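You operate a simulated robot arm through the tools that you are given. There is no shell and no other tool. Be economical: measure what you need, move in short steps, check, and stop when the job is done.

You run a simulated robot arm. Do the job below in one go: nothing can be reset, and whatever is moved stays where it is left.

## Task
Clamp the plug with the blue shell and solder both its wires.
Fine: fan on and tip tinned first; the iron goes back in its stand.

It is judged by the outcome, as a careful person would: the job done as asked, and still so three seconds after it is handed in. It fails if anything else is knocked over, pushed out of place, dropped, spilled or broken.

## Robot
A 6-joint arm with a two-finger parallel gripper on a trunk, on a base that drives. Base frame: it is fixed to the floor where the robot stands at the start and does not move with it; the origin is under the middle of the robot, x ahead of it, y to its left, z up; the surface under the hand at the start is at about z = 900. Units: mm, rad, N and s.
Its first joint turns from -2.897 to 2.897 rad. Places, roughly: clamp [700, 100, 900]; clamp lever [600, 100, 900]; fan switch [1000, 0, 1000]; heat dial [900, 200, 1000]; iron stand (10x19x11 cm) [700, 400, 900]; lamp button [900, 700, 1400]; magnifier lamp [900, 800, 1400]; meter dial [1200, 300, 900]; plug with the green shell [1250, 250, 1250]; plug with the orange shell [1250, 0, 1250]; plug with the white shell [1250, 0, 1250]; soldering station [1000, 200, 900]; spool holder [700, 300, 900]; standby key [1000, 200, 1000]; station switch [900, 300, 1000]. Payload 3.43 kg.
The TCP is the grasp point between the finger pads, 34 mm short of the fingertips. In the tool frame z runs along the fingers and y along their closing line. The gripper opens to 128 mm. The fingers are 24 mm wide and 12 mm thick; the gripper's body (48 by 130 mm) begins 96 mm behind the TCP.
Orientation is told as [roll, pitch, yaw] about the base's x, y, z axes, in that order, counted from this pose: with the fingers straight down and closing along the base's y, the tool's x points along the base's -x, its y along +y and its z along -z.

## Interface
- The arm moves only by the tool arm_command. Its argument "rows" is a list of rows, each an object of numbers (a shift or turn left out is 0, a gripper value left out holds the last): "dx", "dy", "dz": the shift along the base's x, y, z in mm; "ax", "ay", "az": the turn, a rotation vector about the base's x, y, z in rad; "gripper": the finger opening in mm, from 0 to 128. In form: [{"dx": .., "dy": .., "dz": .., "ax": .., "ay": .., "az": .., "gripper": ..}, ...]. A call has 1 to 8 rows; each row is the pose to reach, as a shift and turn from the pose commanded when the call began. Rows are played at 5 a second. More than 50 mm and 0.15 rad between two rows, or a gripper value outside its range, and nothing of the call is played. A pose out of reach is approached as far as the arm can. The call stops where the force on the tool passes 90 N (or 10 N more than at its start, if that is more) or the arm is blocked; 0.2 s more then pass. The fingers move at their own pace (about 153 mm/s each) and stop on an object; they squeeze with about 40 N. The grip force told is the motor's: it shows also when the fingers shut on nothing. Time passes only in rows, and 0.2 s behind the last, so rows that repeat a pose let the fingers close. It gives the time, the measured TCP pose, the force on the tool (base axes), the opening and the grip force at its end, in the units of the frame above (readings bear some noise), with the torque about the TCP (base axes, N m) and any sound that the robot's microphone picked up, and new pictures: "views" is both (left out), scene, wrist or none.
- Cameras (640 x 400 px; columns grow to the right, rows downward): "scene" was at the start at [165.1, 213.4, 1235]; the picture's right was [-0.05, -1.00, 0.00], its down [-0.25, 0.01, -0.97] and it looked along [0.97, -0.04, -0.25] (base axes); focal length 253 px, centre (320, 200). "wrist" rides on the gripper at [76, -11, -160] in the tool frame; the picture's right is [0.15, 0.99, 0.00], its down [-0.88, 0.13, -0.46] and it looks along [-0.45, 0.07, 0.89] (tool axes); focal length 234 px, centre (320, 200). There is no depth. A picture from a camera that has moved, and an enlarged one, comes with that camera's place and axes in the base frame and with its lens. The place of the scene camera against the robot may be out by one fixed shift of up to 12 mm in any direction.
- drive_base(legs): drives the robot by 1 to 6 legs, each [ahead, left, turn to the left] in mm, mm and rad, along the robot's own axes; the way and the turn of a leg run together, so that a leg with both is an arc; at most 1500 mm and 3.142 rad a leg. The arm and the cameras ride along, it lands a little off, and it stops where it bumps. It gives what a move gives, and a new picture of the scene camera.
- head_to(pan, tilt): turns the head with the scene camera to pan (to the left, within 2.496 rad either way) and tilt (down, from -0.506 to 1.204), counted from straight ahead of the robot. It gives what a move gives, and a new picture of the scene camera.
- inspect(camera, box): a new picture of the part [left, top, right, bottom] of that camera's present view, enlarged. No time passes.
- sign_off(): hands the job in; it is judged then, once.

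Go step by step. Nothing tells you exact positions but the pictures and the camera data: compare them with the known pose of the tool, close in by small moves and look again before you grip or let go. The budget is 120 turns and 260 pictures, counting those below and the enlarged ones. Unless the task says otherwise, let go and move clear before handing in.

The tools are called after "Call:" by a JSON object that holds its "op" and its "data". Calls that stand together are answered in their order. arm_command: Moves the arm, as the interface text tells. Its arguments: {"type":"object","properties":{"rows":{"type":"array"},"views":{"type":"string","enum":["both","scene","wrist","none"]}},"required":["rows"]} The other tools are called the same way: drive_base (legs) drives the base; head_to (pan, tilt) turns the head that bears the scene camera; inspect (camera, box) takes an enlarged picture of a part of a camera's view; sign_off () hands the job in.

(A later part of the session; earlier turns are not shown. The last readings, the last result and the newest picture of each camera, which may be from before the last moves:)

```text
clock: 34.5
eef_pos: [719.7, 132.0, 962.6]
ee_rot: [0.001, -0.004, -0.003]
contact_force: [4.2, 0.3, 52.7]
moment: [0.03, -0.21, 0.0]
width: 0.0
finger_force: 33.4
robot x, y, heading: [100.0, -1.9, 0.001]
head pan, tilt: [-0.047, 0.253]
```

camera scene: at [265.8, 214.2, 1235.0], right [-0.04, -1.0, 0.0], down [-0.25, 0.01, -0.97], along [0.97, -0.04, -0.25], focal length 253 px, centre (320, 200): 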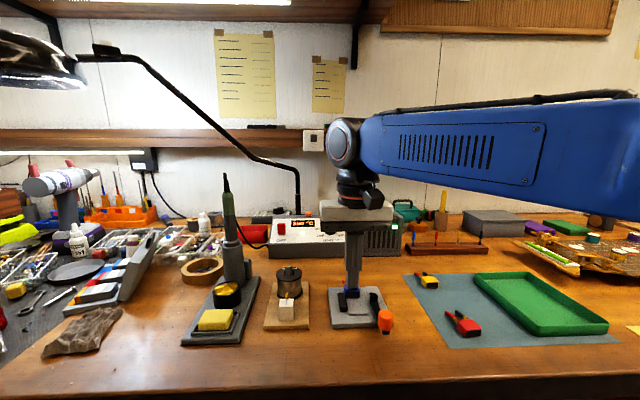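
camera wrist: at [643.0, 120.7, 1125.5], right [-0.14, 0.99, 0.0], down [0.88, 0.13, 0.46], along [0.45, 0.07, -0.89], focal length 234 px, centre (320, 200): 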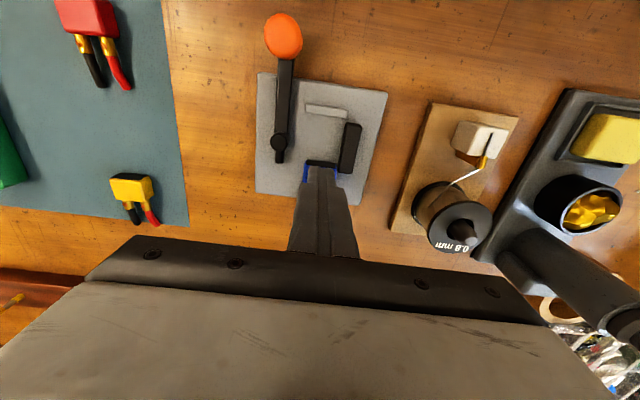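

Call:
{"op": "arm_command", "data": {"rows": [{"dz": 2}, {"dx": -4, "dz": 2}, {"dx": -8, "dz": 2}, {"dx": -12, "dz": 2}]}}

Call:
{"op": "inspect", "data": {"camera": "wrist", "box": [220, 60, 420, 220]}}

```text
clock: 35.5
eef_pos: [706.9, 132.9, 964.5]
ee_rot: [0.001, -0.002, -0.004]
contact_force: [6.4, -3.3, 18.7]
moment: [-0.13, -0.3, 0.0]
width: 0.1
finger_force: 33.3
robot x, y, heading: [100.4, 0.6, 0.002]
head pan, tilt: [-0.047, 0.253]
camera scene: at [265.6, 213.9, 1235.1], right [-0.04, -1.0, 0.0], down [-0.25, 0.01, -0.97], along [0.97, -0.04, -0.25], focal length 253 px, centre (320, 200)
camera wrist: at [630.8, 122.0, 1122.8], right [-0.14, 0.99, 0.0], down [0.88, 0.13, 0.46], along [0.45, 0.06, -0.89], focal length 234 px, centre (320, 200)
```

scene: 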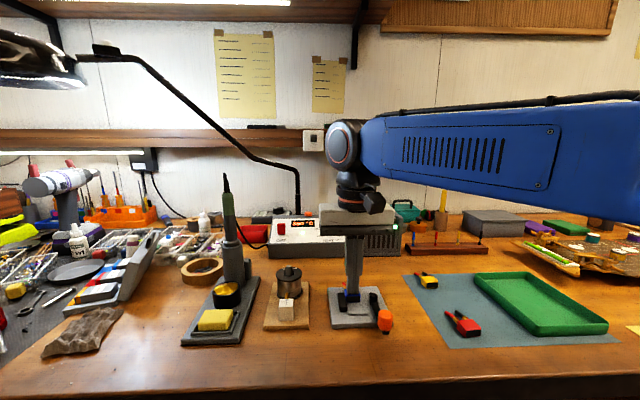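
wrist: 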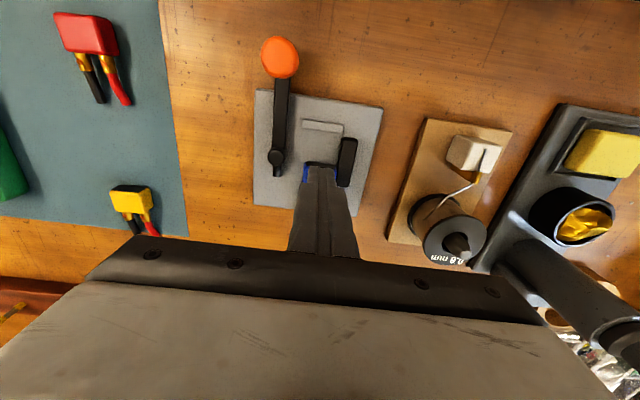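

```text
2.50 times, centred on (320, 140) of wrist
camera zoom: at [630.8, 122.0, 1122.8], right [-0.14, 0.99, 0.0], down [0.88, 0.13, 0.46], along [0.45, 0.06, -0.89], focal length 585 px, centre (320, 350)
```

zoom: 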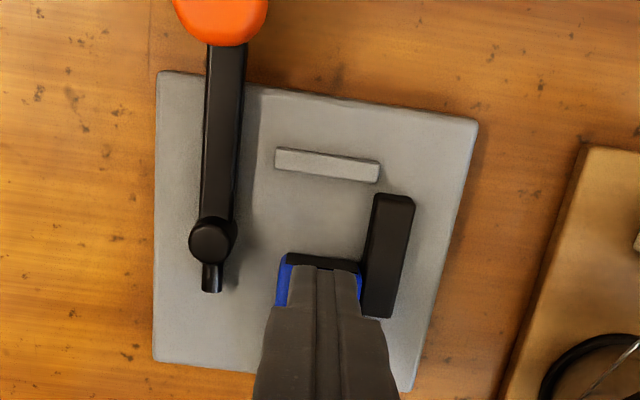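

Dragging works. I'll continue toward the stop bar.

Call:
{"op": "arm_command", "data": {"rows": [{"dx": -4}, {"dx": -8}, {"dx": -12}, {"dx": -16}, {"dx": -20}, {"dx": -24}, {"dx": -27}]}}

Call:
{"op": "inspect", "data": {"camera": "wrist", "box": [220, 60, 420, 220]}}

```text
clock: 37.1
eef_pos: [680.6, 132.0, 964.7]
ee_rot: [-0.001, -0.003, -0.003]
contact_force: [3.6, 0.8, 8.9]
moment: [0.01, -0.14, 0.02]
width: 0.1
finger_force: 33.2
robot x, y, heading: [103.2, 2.6, 0.003]
head pan, tilt: [-0.047, 0.253]
camera scene: at [265.7, 214.2, 1235.0], right [-0.04, -1.0, 0.0], down [-0.25, 0.01, -0.97], along [0.97, -0.04, -0.25], focal length 253 px, centre (320, 200)
camera wrist: at [603.4, 121.0, 1123.0], right [-0.14, 0.99, 0.0], down [0.88, 0.13, 0.46], along [0.45, 0.07, -0.89], focal length 234 px, centre (320, 200)
```

scene: 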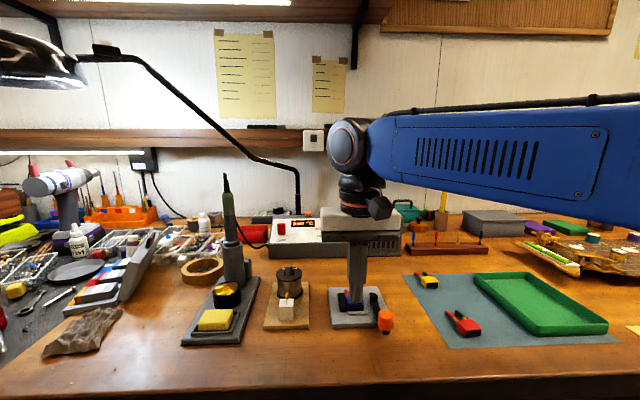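
wrist: 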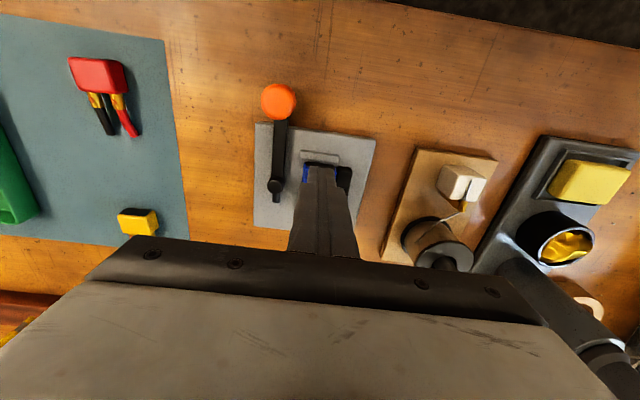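

```text
2.50 times, centred on (320, 140) of wrist
camera zoom: at [603.4, 121.0, 1123.0], right [-0.14, 0.99, 0.0], down [0.88, 0.13, 0.46], along [0.45, 0.07, -0.89], focal length 585 px, centre (320, 350)
```

zoom: 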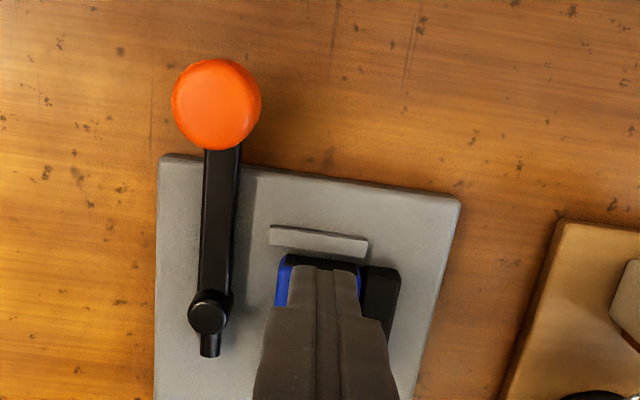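

Almost at the bar. Two more mm, then lift and look.

Call:
{"op": "arm_command", "data": {"rows": [{"dx": -1.5}, {"dx": -3}, {"dx": -3, "dz": 10}, {"dx": -3, "dz": 50}, {"dx": -23, "dy": -15, "dz": 85}]}}

Call:
{"op": "inspect", "data": {"camera": "wrist", "box": [220, 60, 420, 220]}}

Call:
{"op": "inspect", "data": {"camera": "scene", "box": [320, 270, 400, 340]}}

```text
clock: 38.3
eef_pos: [656.6, 118.4, 1048.2]
ee_rot: [0.001, -0.003, -0.004]
contact_force: [-0.7, 0.3, -0.4]
moment: [-0.01, 0.03, 0.01]
width: 0.0
finger_force: 32.9
robot x, y, heading: [100.9, -1.0, 0.001]
head pan, tilt: [-0.047, 0.253]
camera scene: at [265.9, 214.3, 1234.9], right [-0.04, -1.0, 0.0], down [-0.25, 0.01, -0.97], along [0.97, -0.04, -0.25], focal length 253 px, centre (320, 200)
camera wrist: at [581.4, 106.3, 1208.5], right [-0.14, 0.99, 0.0], down [0.88, 0.13, 0.46], along [0.45, 0.06, -0.89], focal length 234 px, centre (320, 200)
```

scene: 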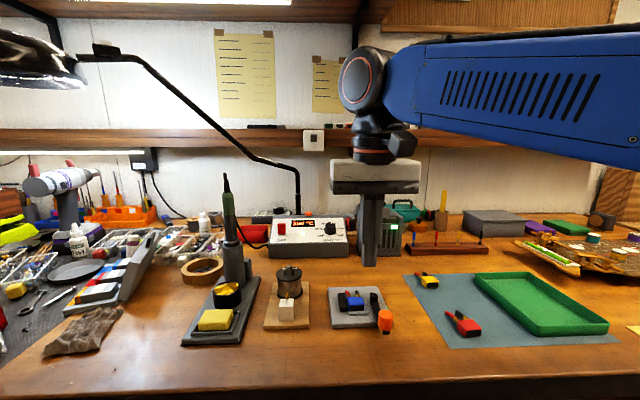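
wrist: 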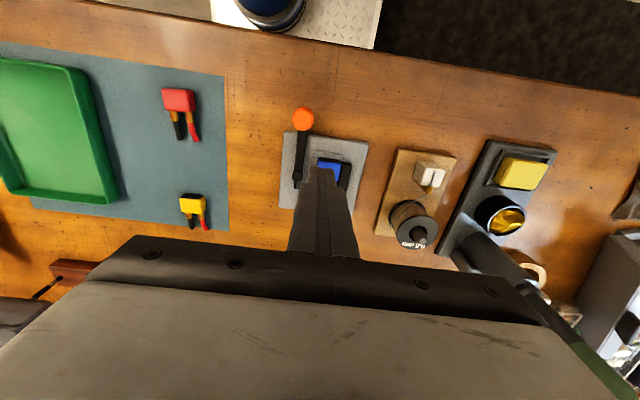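

```text
2.50 times, centred on (320, 140) of wrist
camera zoom: at [581.4, 106.3, 1208.5], right [-0.14, 0.99, 0.0], down [0.88, 0.13, 0.46], along [0.45, 0.06, -0.89], focal length 585 px, centre (320, 350)
```

zoom: 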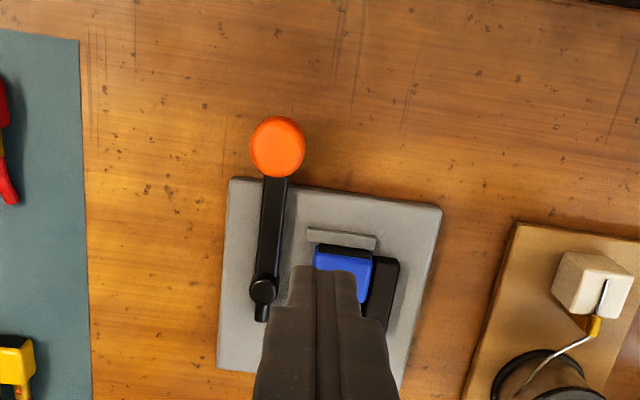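

```text
5.71 times, centred on (360, 305) of scene
camera zoom: at [265.9, 214.3, 1234.9], right [-0.04, -1.0, 0.0], down [-0.25, 0.01, -0.97], along [0.97, -0.04, -0.25], focal length 1443 px, centre (91, -400)
```

zoom: 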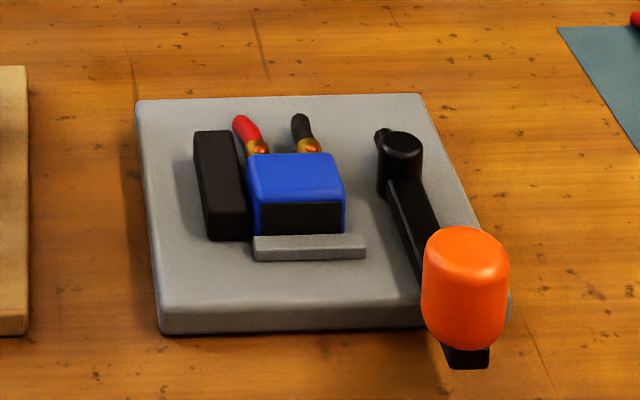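

Seated nicely against the bar and jaw. Now I'll place the closed fingers on the +y side of the orange handle.

Call:
{"op": "arm_command", "data": {"rows": [{"dx": -25, "dy": 8, "dz": -5}, {"dx": -41, "dy": 10, "dz": -40}, {"dx": -41, "dy": 10, "dz": -80}]}}

Call:
{"op": "inspect", "data": {"camera": "wrist", "box": [200, 60, 400, 220]}}

Call:
{"op": "inspect", "data": {"camera": "scene", "box": [320, 260, 410, 340]}}

```text
clock: 39.1
eef_pos: [617.6, 127.3, 969.4]
ee_rot: [0.0, -0.003, -0.005]
contact_force: [-0.4, -0.3, -0.1]
moment: [-0.01, -0.03, -0.01]
width: 0.2
finger_force: 32.8
robot x, y, heading: [103.6, 4.1, 0.001]
head pan, tilt: [-0.047, 0.253]
camera scene: at [265.8, 214.2, 1235.0], right [-0.04, -1.0, 0.0], down [-0.25, 0.01, -0.97], along [0.97, -0.04, -0.25], focal length 253 px, centre (320, 200)
camera wrist: at [539.8, 115.8, 1128.9], right [-0.14, 0.99, 0.0], down [0.88, 0.13, 0.46], along [0.45, 0.07, -0.89], focal length 234 px, centre (320, 200)
```

scene: 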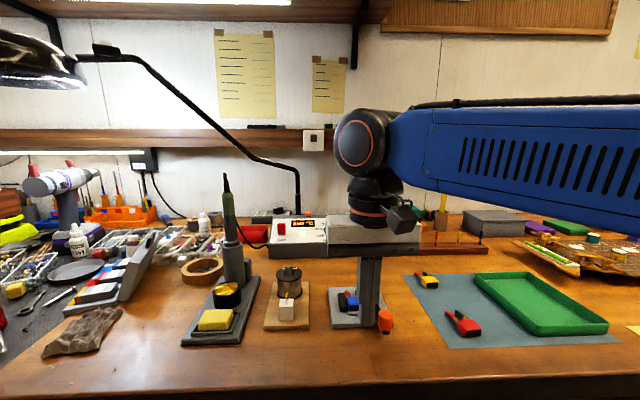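
wrist: 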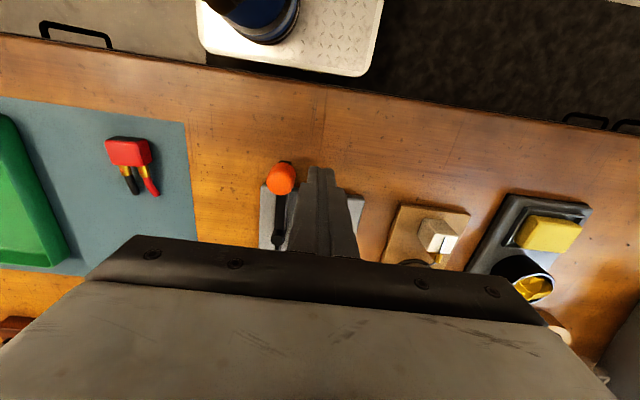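

```text
2.50 times, centred on (300, 140) of wrist
camera zoom: at [539.8, 115.8, 1128.9], right [-0.14, 0.99, 0.0], down [0.88, 0.13, 0.46], along [0.45, 0.07, -0.89], focal length 585 px, centre (370, 350)
```

zoom: 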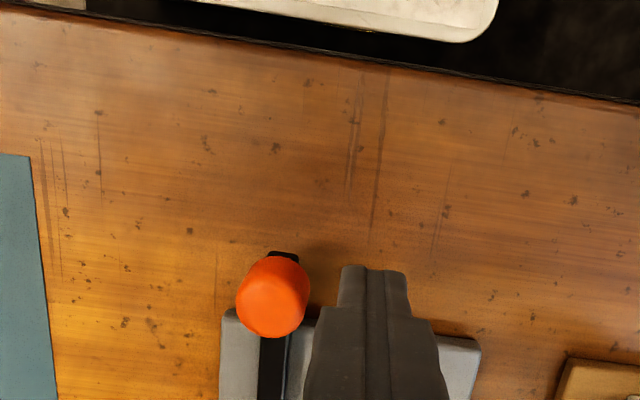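

```text
5.00 times, centred on (365, 300) of scene
camera zoom: at [265.8, 214.2, 1235.0], right [-0.04, -1.0, 0.0], down [-0.25, 0.01, -0.97], along [0.97, -0.04, -0.25], focal length 1263 px, centre (95, -300)
```

zoom: 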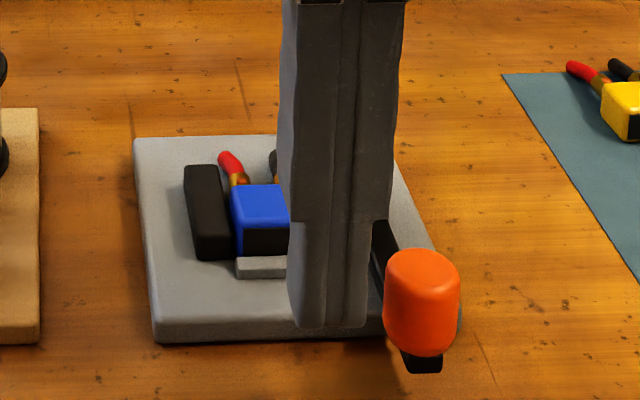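

Beside the handle. I'll sweep it along the arc toward -y, part way first.

Call:
{"op": "arm_command", "data": {"rows": [{"dx": -2, "dy": -12}, {"dx": -4.5, "dy": -31}, {"dx": -4, "dy": -42}, {"dx": -2.5, "dy": -52}, {"dx": 0, "dy": -62}, {"dx": 4.5, "dy": -71}]}}

Call:
{"op": "inspect", "data": {"camera": "scene", "box": [320, 260, 420, 340]}}

Call:
{"op": "inspect", "data": {"camera": "wrist", "box": [220, 100, 420, 240]}}

```text
clock: 40.5
eef_pos: [620.4, 55.6, 967.9]
ee_rot: [-0.001, -0.005, -0.004]
contact_force: [-1.0, 0.4, 0.4]
moment: [0.01, -0.01, -0.02]
width: 0.0
finger_force: 33.3
robot x, y, heading: [104.3, -0.5, 0.003]
head pan, tilt: [-0.047, 0.253]
camera scene: at [265.8, 214.2, 1235.0], right [-0.04, -1.0, 0.0], down [-0.25, 0.01, -0.97], along [0.97, -0.04, -0.25], focal length 253 px, centre (320, 200)
camera wrist: at [544.0, 44.7, 1128.0], right [-0.14, 0.99, 0.0], down [0.88, 0.13, 0.46], along [0.45, 0.07, -0.89], focal length 234 px, centre (320, 200)
```

scene: 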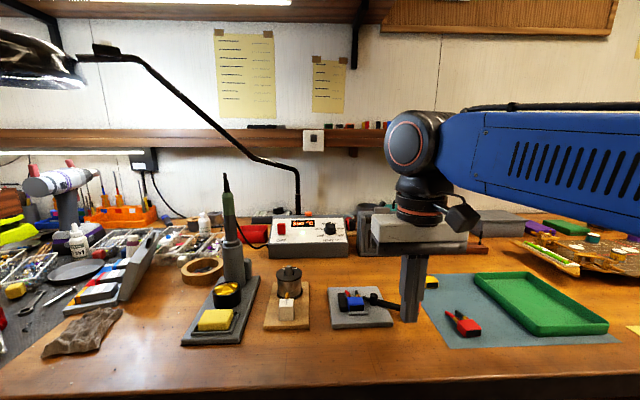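
wrist: 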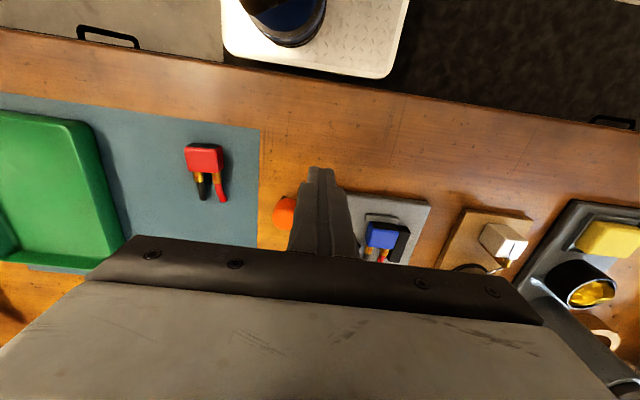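

```text
5.00 times, centred on (370, 300) of scene
camera zoom: at [265.8, 214.2, 1235.0], right [-0.04, -1.0, 0.0], down [-0.25, 0.01, -0.97], along [0.97, -0.04, -0.25], focal length 1263 px, centre (70, -300)
```

zoom: 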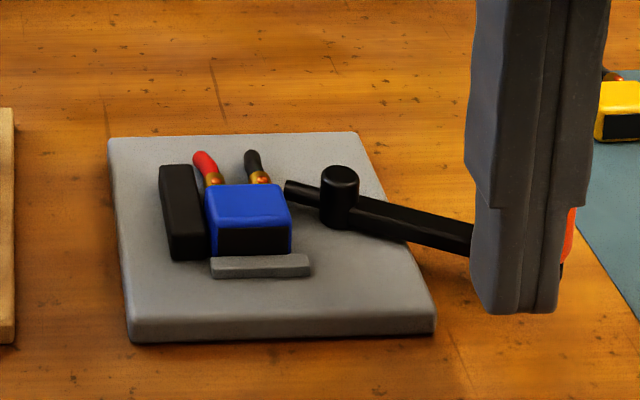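

```text
2.86 times, centred on (320, 170) of wrist
camera zoom: at [544.0, 44.7, 1128.0], right [-0.14, 0.99, 0.0], down [0.88, 0.13, 0.46], along [0.45, 0.07, -0.89], focal length 669 px, centre (320, 286)
```

zoom: 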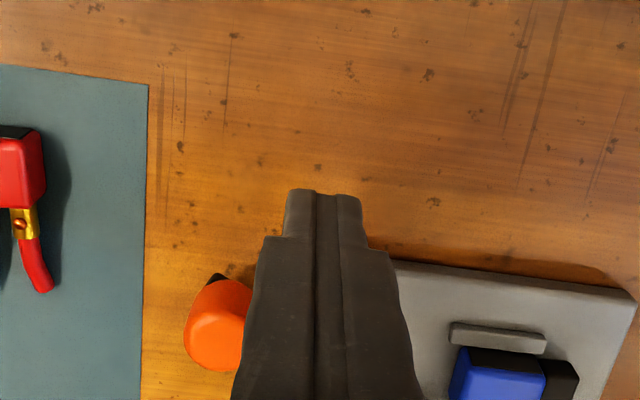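

The lever turns freely and the tail is swinging toward the shell as expected. Continue the arc.

Call:
{"op": "arm_command", "data": {"rows": [{"dx": 6, "dy": -9}, {"dx": 13, "dy": -17}, {"dx": 21, "dy": -24}, {"dx": 29, "dy": -30}, {"dx": 38, "dy": -35}, {"dx": 47, "dy": -39}]}}

Call:
{"op": "inspect", "data": {"camera": "scene", "box": [320, 260, 420, 340]}}

```text
clock: 41.9
eef_pos: [660.3, 16.2, 971.1]
ee_rot: [0.001, 0.003, -0.002]
contact_force: [-62.4, -0.8, -13.5]
moment: [-0.52, -0.3, 0.04]
width: 0.1
finger_force: 33.2
robot x, y, heading: [97.3, -0.2, 0.004]
head pan, tilt: [-0.047, 0.253]
camera scene: at [261.2, 214.6, 1235.4], right [-0.04, -1.0, 0.0], down [-0.25, 0.01, -0.97], along [0.97, -0.04, -0.25], focal length 253 px, centre (320, 200)
camera wrist: at [584.2, 5.8, 1130.4], right [-0.14, 0.99, 0.0], down [0.88, 0.13, 0.45], along [0.45, 0.07, -0.89], focal length 234 px, centre (320, 200)
```

scene: 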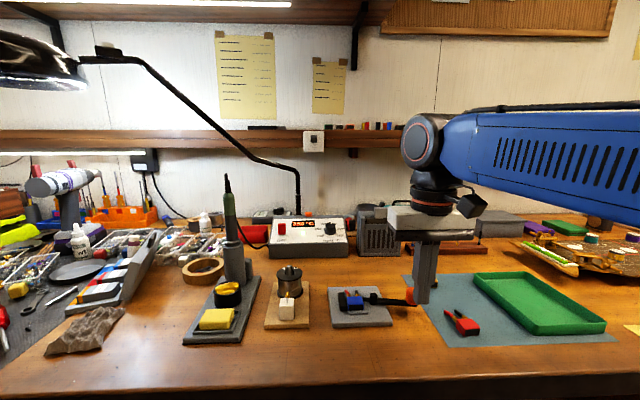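
wrist: 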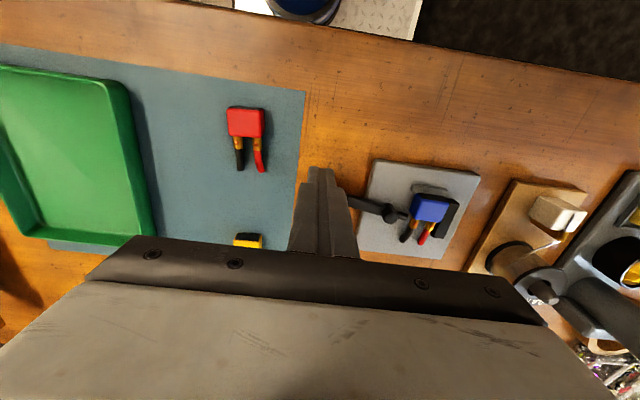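

```text
5.00 times, centred on (370, 300) of scene
camera zoom: at [261.2, 214.6, 1235.4], right [-0.04, -1.0, 0.0], down [-0.25, 0.01, -0.97], along [0.97, -0.04, -0.25], focal length 1263 px, centre (70, -300)
```

zoom: 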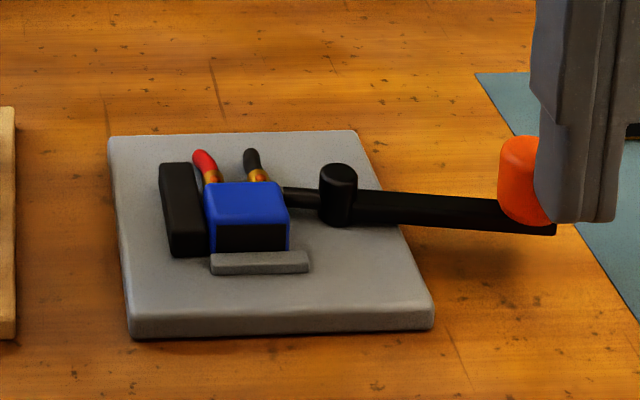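

The lever is at almost 90° with the tail pressed on the shell and 62 N resistance. I'll back off and see if it stays.

Call:
{"op": "arm_command", "data": {"rows": [{"dx": 2}, {"dx": 0}, {"dx": -20}, {"dx": -40, "dz": 30}, {"dx": -40, "dz": 75}]}}

Call:
{"op": "inspect", "data": {"camera": "scene", "box": [320, 260, 420, 340]}}

Call:
{"op": "inspect", "data": {"camera": "wrist", "box": [300, 100, 500, 240]}}

```text
clock: 42.1
eef_pos: [660.2, 15.2, 968.5]
ee_rot: [-0.002, 0.007, -0.001]
contact_force: [-21.8, -3.0, -0.2]
moment: [-0.11, 0.58, 0.01]
width: 0.1
finger_force: 32.8
robot x, y, heading: [97.3, 2.8, 0.001]
head pan, tilt: [-0.047, 0.253]
stopped in row 1: the force on the tool passed its limit at 125 N (the readings are from after the stop); the commanded pose is now the measured one
camera scene: at [263.2, 214.2, 1235.1], right [-0.04, -1.0, 0.0], down [-0.25, 0.01, -0.97], along [0.97, -0.04, -0.25], focal length 253 px, centre (320, 200)
camera wrist: at [585.3, 5.1, 1129.4], right [-0.14, 0.99, 0.0], down [0.88, 0.13, 0.45], along [0.44, 0.06, -0.89], focal length 234 px, centre (320, 200)
```

scene: 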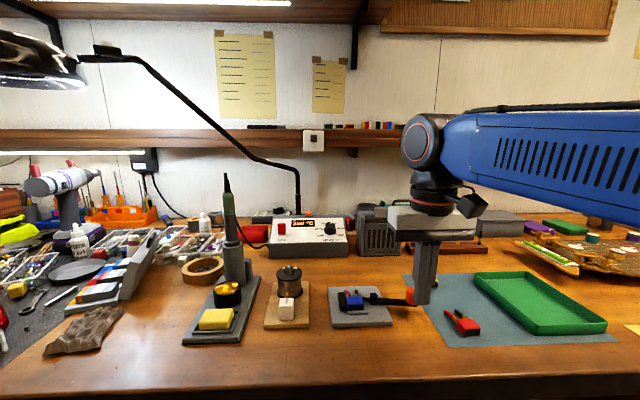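
wrist: 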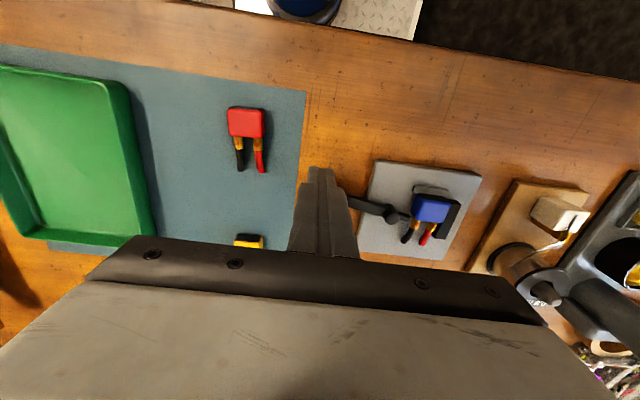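

```text
5.00 times, centred on (370, 300) of scene
camera zoom: at [263.2, 214.2, 1235.1], right [-0.04, -1.0, 0.0], down [-0.25, 0.01, -0.97], along [0.97, -0.04, -0.25], focal length 1263 px, centre (70, -300)
```

zoom: 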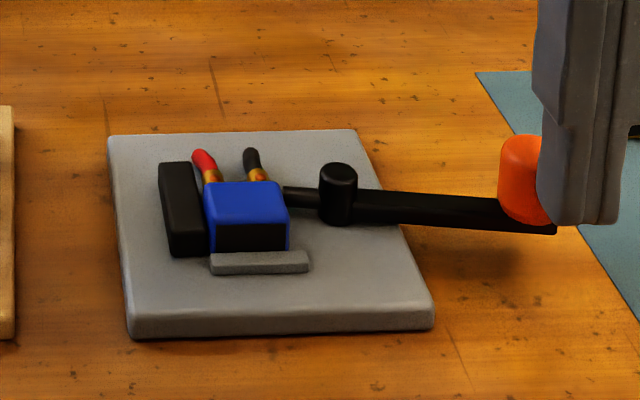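

```text
2.86 times, centred on (400, 170) of wrist
camera zoom: at [585.3, 5.1, 1129.4], right [-0.14, 0.99, 0.0], down [0.88, 0.13, 0.45], along [0.44, 0.06, -0.89], focal length 669 px, centre (91, 286)
```

zoom: 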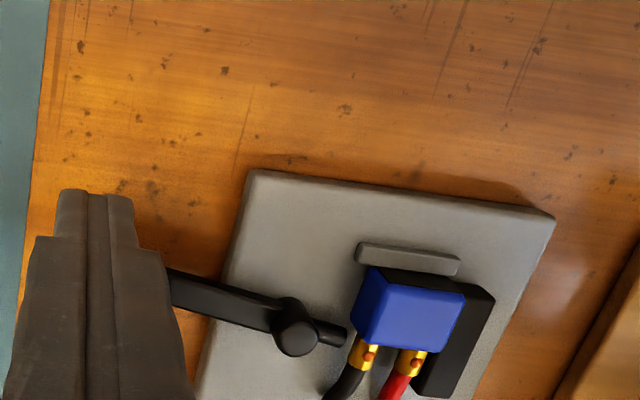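

The lever hits a firm stop around here. I'll back off gently and look from above.

Call:
{"op": "arm_command", "data": {"rows": [{"dx": -15}, {"dx": -30, "dz": 20}, {"dx": -20, "dy": 25, "dz": 60}, {"dx": -5, "dy": 65, "dz": 75}]}}

Call:
{"op": "inspect", "data": {"camera": "wrist", "box": [240, 80, 400, 200]}}

Call:
{"op": "inspect", "data": {"camera": "scene", "box": [330, 280, 380, 320]}}

```text
clock: 43.1
eef_pos: [656.6, 80.6, 1045.2]
ee_rot: [0.0, 0.003, -0.005]
contact_force: [-0.1, -0.7, -0.1]
moment: [0.0, -0.04, 0.01]
width: 0.1
finger_force: 32.9
robot x, y, heading: [98.0, 0.5, 0.004]
head pan, tilt: [-0.047, 0.253]
camera scene: at [264.0, 214.1, 1235.1], right [-0.04, -1.0, 0.0], down [-0.25, 0.01, -0.97], along [0.97, -0.04, -0.25], focal length 253 px, centre (320, 200)
camera wrist: at [580.6, 69.5, 1204.9], right [-0.14, 0.99, 0.0], down [0.88, 0.13, 0.45], along [0.45, 0.07, -0.89], focal length 234 px, centre (320, 200)
```

scene: 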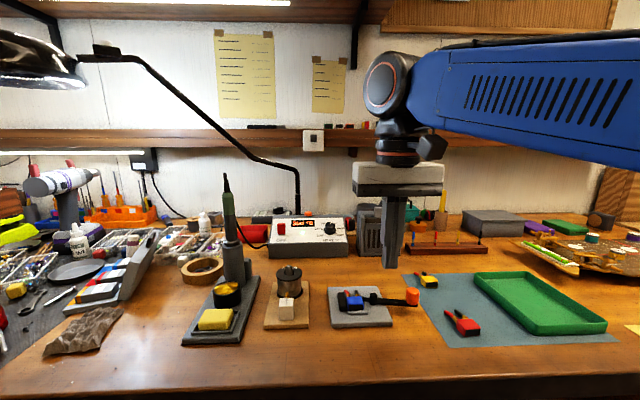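
wrist: 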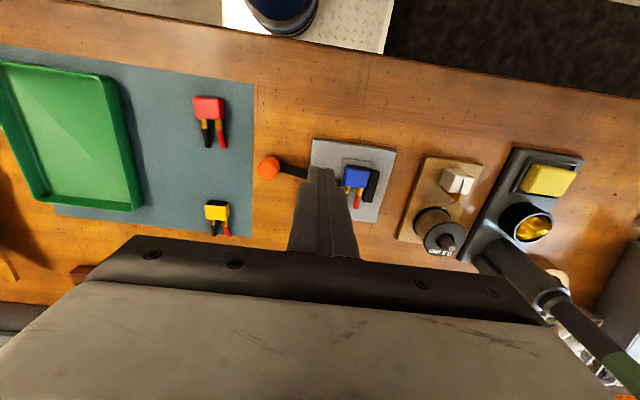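

```text
3.33 times, centred on (320, 140) of wrist
camera zoom: at [580.6, 69.5, 1204.9], right [-0.14, 0.99, 0.0], down [0.88, 0.13, 0.45], along [0.45, 0.07, -0.89], focal length 781 px, centre (320, 400)
```

zoom: 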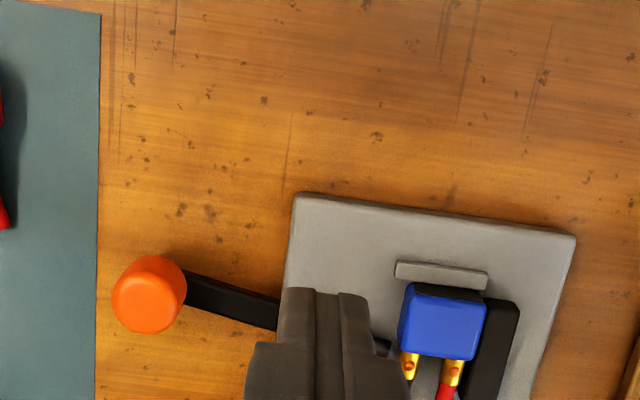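

```text
10.00 times, centred on (355, 300) of scene
camera zoom: at [264.0, 214.1, 1235.1], right [-0.04, -1.0, 0.0], down [-0.25, 0.01, -0.97], along [0.97, -0.04, -0.25], focal length 2526 px, centre (-30, -800)
```

zoom: 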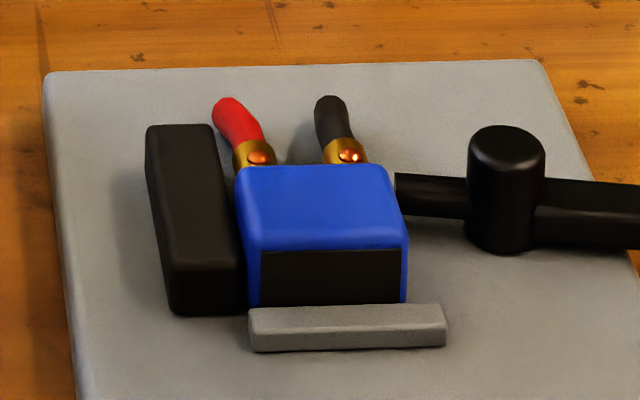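

The lever stayed put with its tail against the shell's side. I'll take an unobstructed look from the left.

Call:
{"op": "arm_command", "data": {"rows": [{"dx": 5, "dy": 40, "dz": 0}, {"dx": 10, "dy": 80, "dz": 0}, {"dx": 10, "dy": 105, "dz": -20}], "views": "wrist"}}

Call:
{"op": "inspect", "data": {"camera": "wrist", "box": [180, 110, 300, 210]}}

Call:
{"op": "inspect", "data": {"camera": "wrist", "box": [215, 155, 265, 190]}}

```text
clock: 43.9
eef_pos: [665.0, 186.9, 1023.7]
ee_rot: [0.001, 0.005, -0.001]
contact_force: [0.1, -0.9, 0.2]
moment: [0.04, -0.01, -0.02]
width: 0.0
finger_force: 33.1
robot x, y, heading: [100.9, -2.3, 0.001]
head pan, tilt: [-0.047, 0.253]
camera wrist: at [591.2, 175.6, 1183.9], right [-0.14, 0.99, 0.0], down [0.88, 0.13, 0.45], along [0.45, 0.07, -0.89], focal length 234 px, centre (320, 200)
```

wrist: 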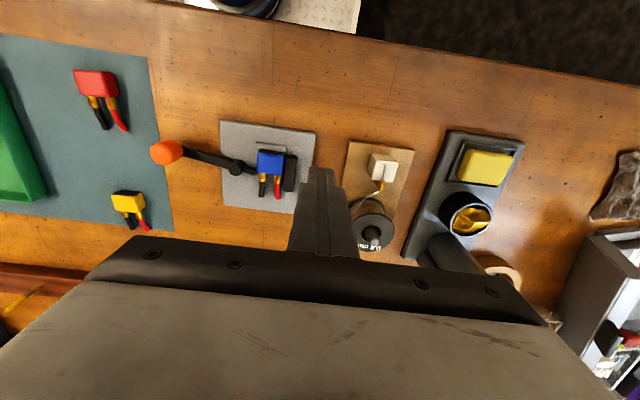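

```text
4.00 times, centred on (240, 160) of wrist
camera zoom: at [591.2, 175.6, 1183.9], right [-0.14, 0.99, 0.0], down [0.88, 0.13, 0.45], along [0.45, 0.07, -0.89], focal length 937 px, centre (640, 360)
```

zoom: 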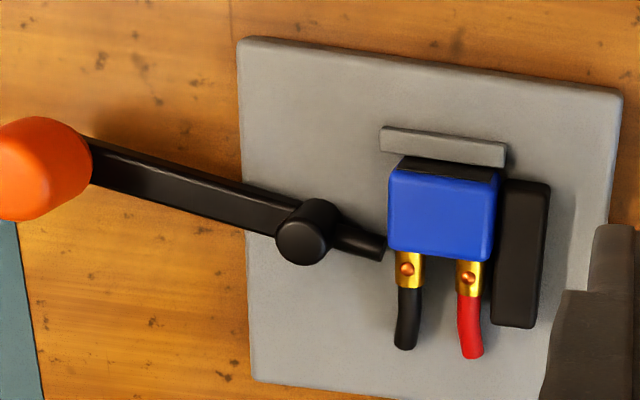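

```text
11.43 times, centred on (240, 172) of wrist
camera zoom: at [591.2, 175.6, 1183.9], right [-0.14, 0.99, 0.0], down [0.88, 0.13, 0.45], along [0.45, 0.07, -0.89], focal length 2676 px, centre (1234, 514)
```

zoom: 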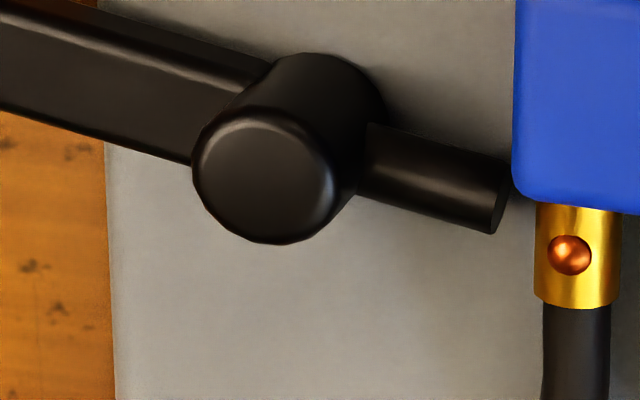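

The tail touches the shell's side near its front corner. I'll test whether the plug is really held by pressing lightly on top and trying to drag it a little in +x.

Call:
{"op": "arm_command", "data": {"rows": [{"dx": 10, "dy": -35, "dz": 0}, {"dx": 17, "dy": -55, "dz": -20}, {"dx": 17, "dy": -55, "dz": -55}, {"dx": 17, "dy": -55, "dz": -59}, {"dx": 17, "dy": -55, "dz": -60.5}], "views": "none"}}

```text
clock: 45.1
eef_pos: [685.8, 131.9, 963.5]
ee_rot: [-0.001, 0.005, -0.001]
contact_force: [1.8, 0.9, 6.3]
moment: [0.01, -0.11, -0.02]
width: 0.0
finger_force: 32.4
robot x, y, heading: [98.3, 3.9, 0.003]
head pan, tilt: [-0.047, 0.253]
```

Call:
{"op": "arm_command", "data": {"rows": [{"dz": -0.7}, {"dx": 2, "dz": -0.7}, {"dx": 4, "dz": -0.7}, {"dx": 6, "dz": -0.7}], "views": "wrist"}}

Call:
{"op": "inspect", "data": {"camera": "wrist", "box": [250, 130, 370, 220]}}

```text
clock: 46.1
eef_pos: [689.6, 132.5, 962.8]
ee_rot: [0.0, 0.005, -0.001]
contact_force: [-7.7, -1.1, 21.5]
moment: [-0.03, 0.34, 0.01]
width: 0.0
finger_force: 32.9
robot x, y, heading: [104.2, 1.4, 0.005]
head pan, tilt: [-0.047, 0.253]
camera wrist: at [613.6, 120.9, 1123.3], right [-0.14, 0.99, 0.0], down [0.88, 0.13, 0.45], along [0.45, 0.07, -0.89], focal length 234 px, centre (320, 200)
```

wrist: 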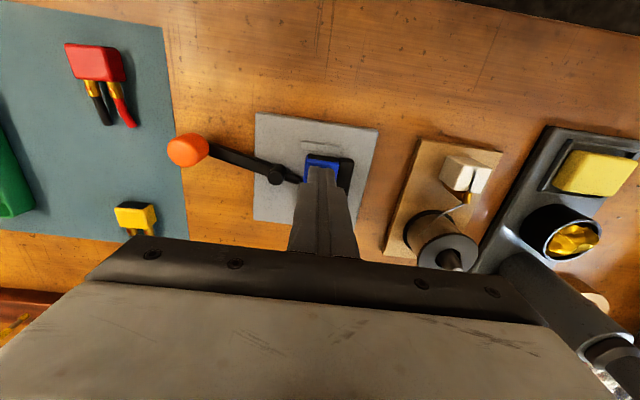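

```text
4.44 times, centred on (310, 175) of wrist
camera zoom: at [613.6, 120.9, 1123.3], right [-0.14, 0.99, 0.0], down [0.88, 0.13, 0.45], along [0.45, 0.07, -0.89], focal length 1041 px, centre (364, 311)
```

zoom: 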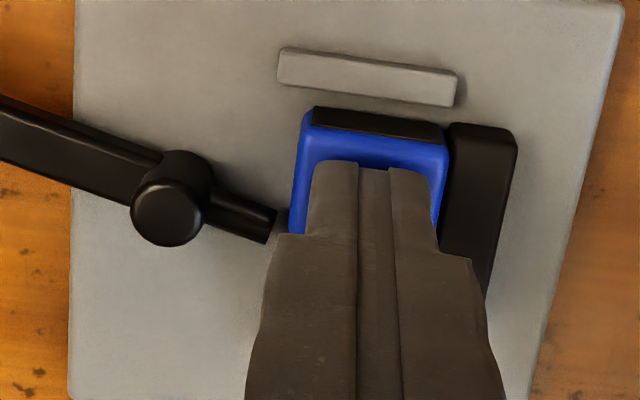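

The plug slid about 4 mm, so it isn't held there. The nose sits at x≈697, so the shell probably belongs centred between jaw and nose (x≈694) rather than against the bar. I'll drag it there while I'm on top of it.

Call:
{"op": "arm_command", "data": {"rows": [{"dx": 3}, {"dx": 6}, {"dx": 9}, {"dx": 9, "dz": 15}, {"dx": -10, "dy": 30, "dz": 55}, {"dx": -25, "dy": 60, "dz": 60}], "views": "wrist"}}

Call:
{"op": "inspect", "data": {"camera": "wrist", "box": [170, 110, 310, 220]}}

```text
refused: row 5 steps farther than a row can; nothing moved
```

```text
3.64 times, centred on (240, 165) of wrist
camera zoom: at [613.6, 120.9, 1123.3], right [-0.14, 0.99, 0.0], down [0.88, 0.13, 0.45], along [0.45, 0.07, -0.89], focal length 852 px, centre (611, 327)
```

zoom: 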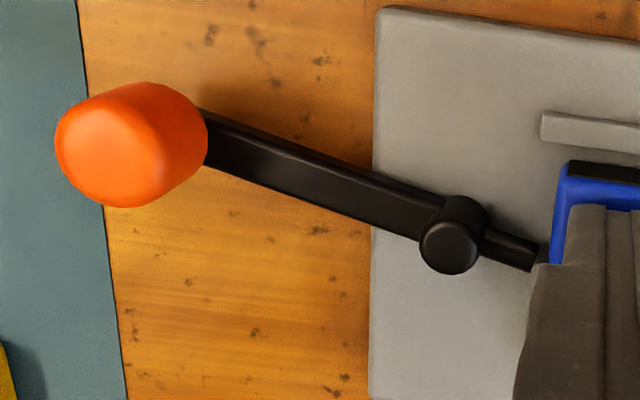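

Call:
{"op": "arm_command", "data": {"rows": [{"dx": 3}, {"dx": 6}, {"dx": 9}, {"dx": 9, "dz": 15}, {"dx": 0, "dy": 20, "dz": 45}, {"dx": -15, "dy": 55, "dz": 60}], "views": "wrist"}}

Call:
{"op": "inspect", "data": {"camera": "wrist", "box": [170, 110, 310, 220]}}

```text
clock: 47.5
eef_pos: [675.4, 185.3, 1021.4]
ee_rot: [0.001, 0.006, -0.002]
contact_force: [0.2, 0.3, 0.0]
moment: [0.0, 0.02, 0.02]
width: 0.0
finger_force: 33.0
robot x, y, heading: [100.4, 3.2, -0.002]
head pan, tilt: [-0.047, 0.253]
camera wrist: at [599.6, 175.6, 1181.3], right [-0.14, 0.99, 0.0], down [0.88, 0.13, 0.45], along [0.45, 0.07, -0.89], focal length 234 px, centre (320, 200)
```

wrist: 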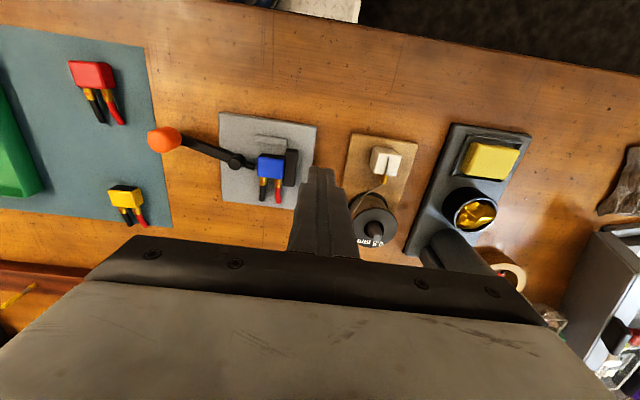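

```text
3.64 times, centred on (240, 165) of wrist
camera zoom: at [599.6, 175.6, 1181.3], right [-0.14, 0.99, 0.0], down [0.88, 0.13, 0.45], along [0.45, 0.07, -0.89], focal length 852 px, centre (611, 327)
```

zoom: 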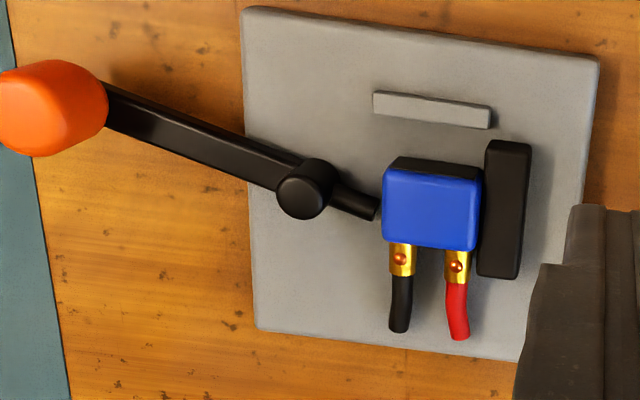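

The shell is now centred between the nose and jaw. I'll push the handle further and see whether it closes onto it.

Call:
{"op": "arm_command", "data": {"rows": [{"dx": -10, "dy": -45, "dz": 5}, {"dx": -20, "dy": -93, "dz": 5}, {"dx": -30, "dy": -135, "dz": 0}, {"dx": -37, "dy": -168, "dz": -10}, {"dx": -37, "dy": -170, "dz": -54}, {"dx": -27, "dy": -170, "dz": -54}, {"dx": -19, "dy": -171, "dz": -54}, {"dx": -14, "dy": -171, "dz": -54}], "views": "none"}}

```text
clock: 49.3
eef_pos: [660.1, 16.0, 968.1]
ee_rot: [0.001, 0.006, 0.0]
contact_force: [-15.5, -7.1, -3.7]
moment: [-0.16, 0.41, -0.04]
width: 0.0
finger_force: 32.5
robot x, y, heading: [100.3, -0.6, 0.004]
head pan, tilt: [-0.047, 0.253]
```

Call:
{"op": "arm_command", "data": {"rows": [{"dx": 2}, {"dx": 4, "dy": -0.5}, {"dx": 6, "dy": -1}, {"dx": 8, "dy": -1.5}]}}

Call:
{"op": "inspect", "data": {"camera": "wrist", "box": [320, 120, 480, 240]}}

```text
clock: 50.3
eef_pos: [661.9, 14.3, 968.8]
ee_rot: [-0.002, 0.019, -0.001]
contact_force: [-39.0, 2.6, 10.6]
moment: [0.19, 0.83, 0.23]
width: 0.0
finger_force: 33.2
robot x, y, heading: [100.0, 0.6, 0.001]
head pan, tilt: [-0.047, 0.253]
stopped in row 4: the force on the tool passed its limit at 93 N (the readings are from after the stop); the commanded pose is now the measured one
camera scene: at [261.2, 214.5, 1235.2], right [-0.04, -1.0, 0.0], down [-0.25, 0.01, -0.97], along [0.97, -0.04, -0.25], focal length 253 px, centre (320, 200)
camera wrist: at [588.1, 3.5, 1129.7], right [-0.15, 0.99, 0.0], down [0.89, 0.13, 0.44], along [0.43, 0.07, -0.9], focal length 234 px, centre (320, 200)
```

scene: 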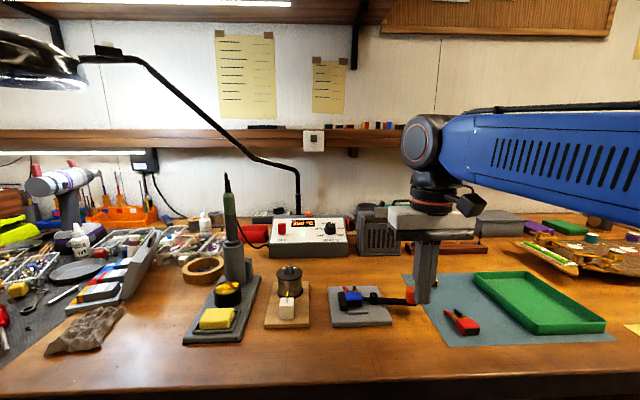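
wrist: 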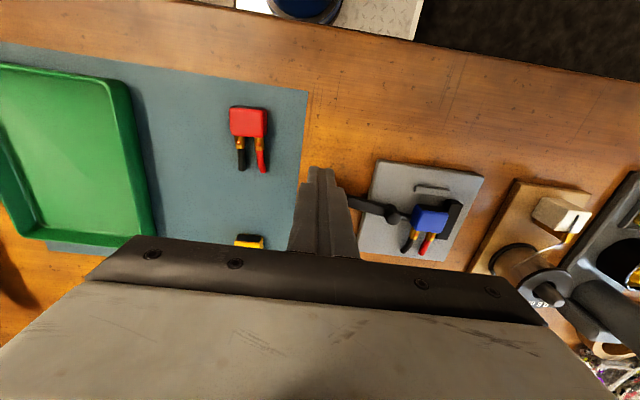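

```text
3.33 times, centred on (400, 180) of wrist
camera zoom: at [588.1, 3.5, 1129.7], right [-0.15, 0.99, 0.0], down [0.89, 0.13, 0.44], along [0.43, 0.07, -0.9], focal length 781 px, centre (53, 267)
```

zoom: 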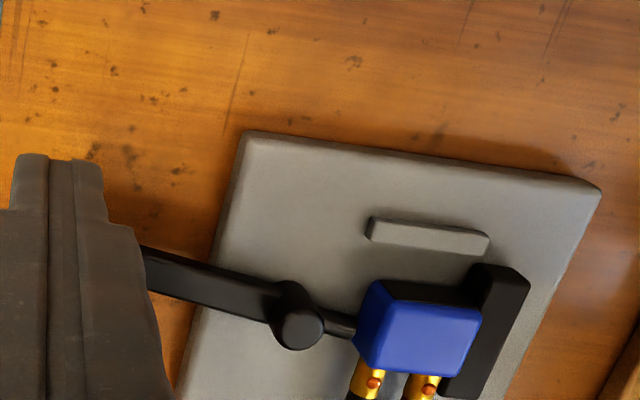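

Same stop, so this is the lever's end of travel. I'll check the nose–shell contact closely.

Call:
{"op": "inspect", "data": {"camera": "scene", "box": [335, 280, 385, 320]}}

Call:
{"op": "inspect", "data": {"camera": "wrist", "box": [380, 190, 460, 240]}}

```text
10.00 times, centred on (360, 300) of scene
camera zoom: at [261.2, 214.5, 1235.2], right [-0.04, -1.0, 0.0], down [-0.25, 0.01, -0.97], along [0.97, -0.04, -0.25], focal length 2526 px, centre (-80, -800)
```

zoom: 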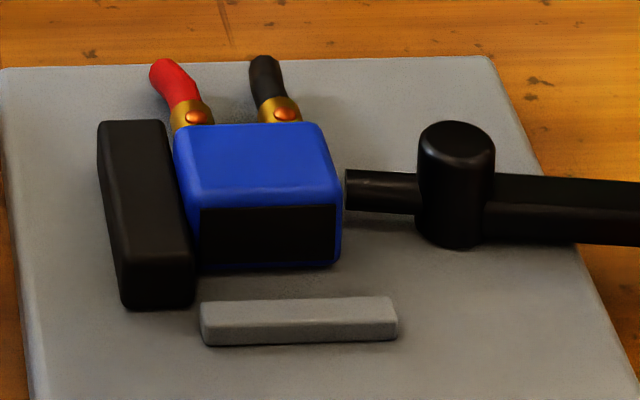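

```text
8.00 times, centred on (420, 215) of wrist
camera zoom: at [588.1, 3.5, 1129.7], right [-0.15, 0.99, 0.0], down [0.89, 0.13, 0.44], along [0.43, 0.07, -0.9], focal length 1873 px, centre (-480, 80)
```

zoom: 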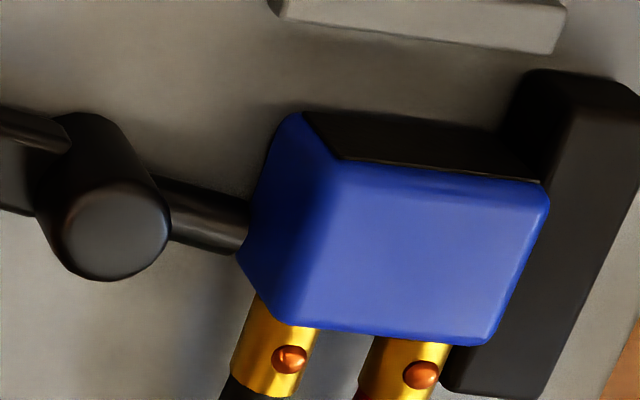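

The nose now meets the shell's side squarely. I'll repeat the light hold test, dragging toward -x.

Call:
{"op": "arm_command", "data": {"rows": [{"dx": -14}, {"dx": -24, "dz": 30}, {"dx": -12, "dy": 25, "dz": 65}, {"dx": 5, "dy": 65, "dz": 65}, {"dx": 22, "dy": 105, "dz": 55}, {"dx": 32, "dy": 118, "dz": 15}], "views": "none"}}

Call:
{"op": "arm_command", "data": {"rows": [{"dz": -12}, {"dz": -16}, {"dz": -18}, {"dz": -19.5}], "views": "wrist"}}

Call:
{"op": "inspect", "data": {"camera": "wrist", "box": [250, 130, 370, 220]}}

```text
clock: 51.7
eef_pos: [698.8, 132.4, 981.6]
ee_rot: [-0.001, 0.014, -0.001]
contact_force: [1.1, -1.2, 0.1]
moment: [0.03, 0.02, 0.0]
width: 0.0
finger_force: 33.2
robot x, y, heading: [96.8, 3.1, -0.003]
head pan, tilt: [-0.047, 0.253]
```

```text
clock: 52.7
eef_pos: [698.3, 131.5, 963.2]
ee_rot: [0.001, 0.015, 0.001]
contact_force: [1.1, 3.0, 15.5]
moment: [0.14, -0.08, -0.03]
width: 0.1
finger_force: 33.1
robot x, y, heading: [100.1, 4.5, 0.004]
head pan, tilt: [-0.047, 0.253]
camera wrist: at [623.7, 121.7, 1124.2], right [-0.15, 0.99, 0.0], down [0.89, 0.13, 0.44], along [0.44, 0.07, -0.9], focal length 234 px, centre (320, 200)
```

wrist: 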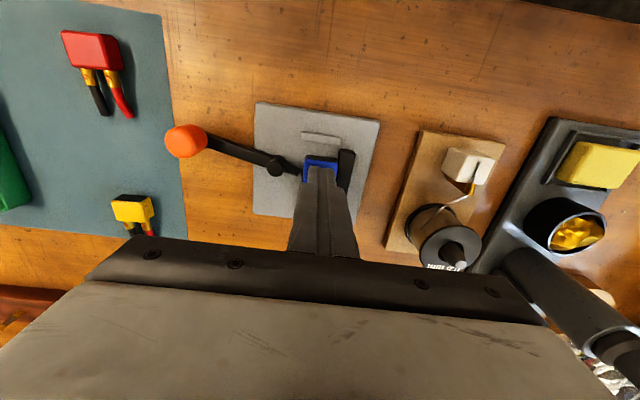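

```text
4.44 times, centred on (310, 175) of wrist
camera zoom: at [623.7, 121.7, 1124.2], right [-0.15, 0.99, 0.0], down [0.89, 0.13, 0.44], along [0.44, 0.07, -0.9], focal length 1041 px, centre (364, 311)
```

zoom: 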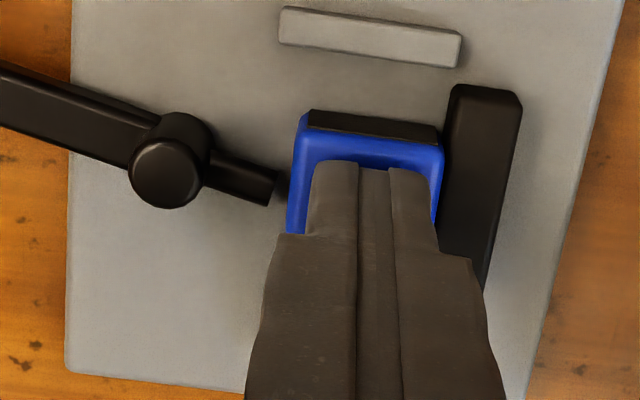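

There's a slight visual gap, so let me do the drag test now.

Call:
{"op": "arm_command", "data": {"rows": [{"dx": -2}, {"dx": -4}, {"dx": -6}], "views": "wrist"}}

Call:
{"op": "inspect", "data": {"camera": "wrist", "box": [250, 130, 370, 220]}}

```text
clock: 53.5
eef_pos: [691.2, 132.7, 963.6]
ee_rot: [-0.002, 0.017, -0.003]
contact_force: [5.9, -1.3, 15.0]
moment: [-0.05, -0.29, 0.01]
width: 0.2
finger_force: 32.4
robot x, y, heading: [96.5, 2.9, 0.004]
head pan, tilt: [-0.047, 0.253]
camera wrist: at [617.7, 121.2, 1124.4], right [-0.15, 0.99, 0.0], down [0.89, 0.13, 0.44], along [0.44, 0.06, -0.9], focal length 234 px, centre (320, 200)
```

wrist: 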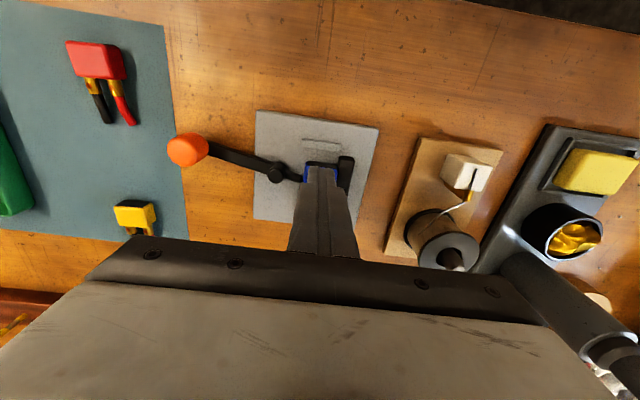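

```text
4.44 times, centred on (310, 175) of wrist
camera zoom: at [617.7, 121.2, 1124.4], right [-0.15, 0.99, 0.0], down [0.89, 0.13, 0.44], along [0.44, 0.06, -0.9], focal length 1041 px, centre (364, 311)
```

zoom: 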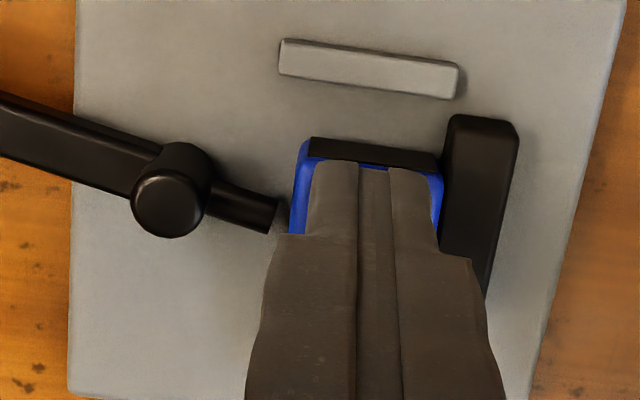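

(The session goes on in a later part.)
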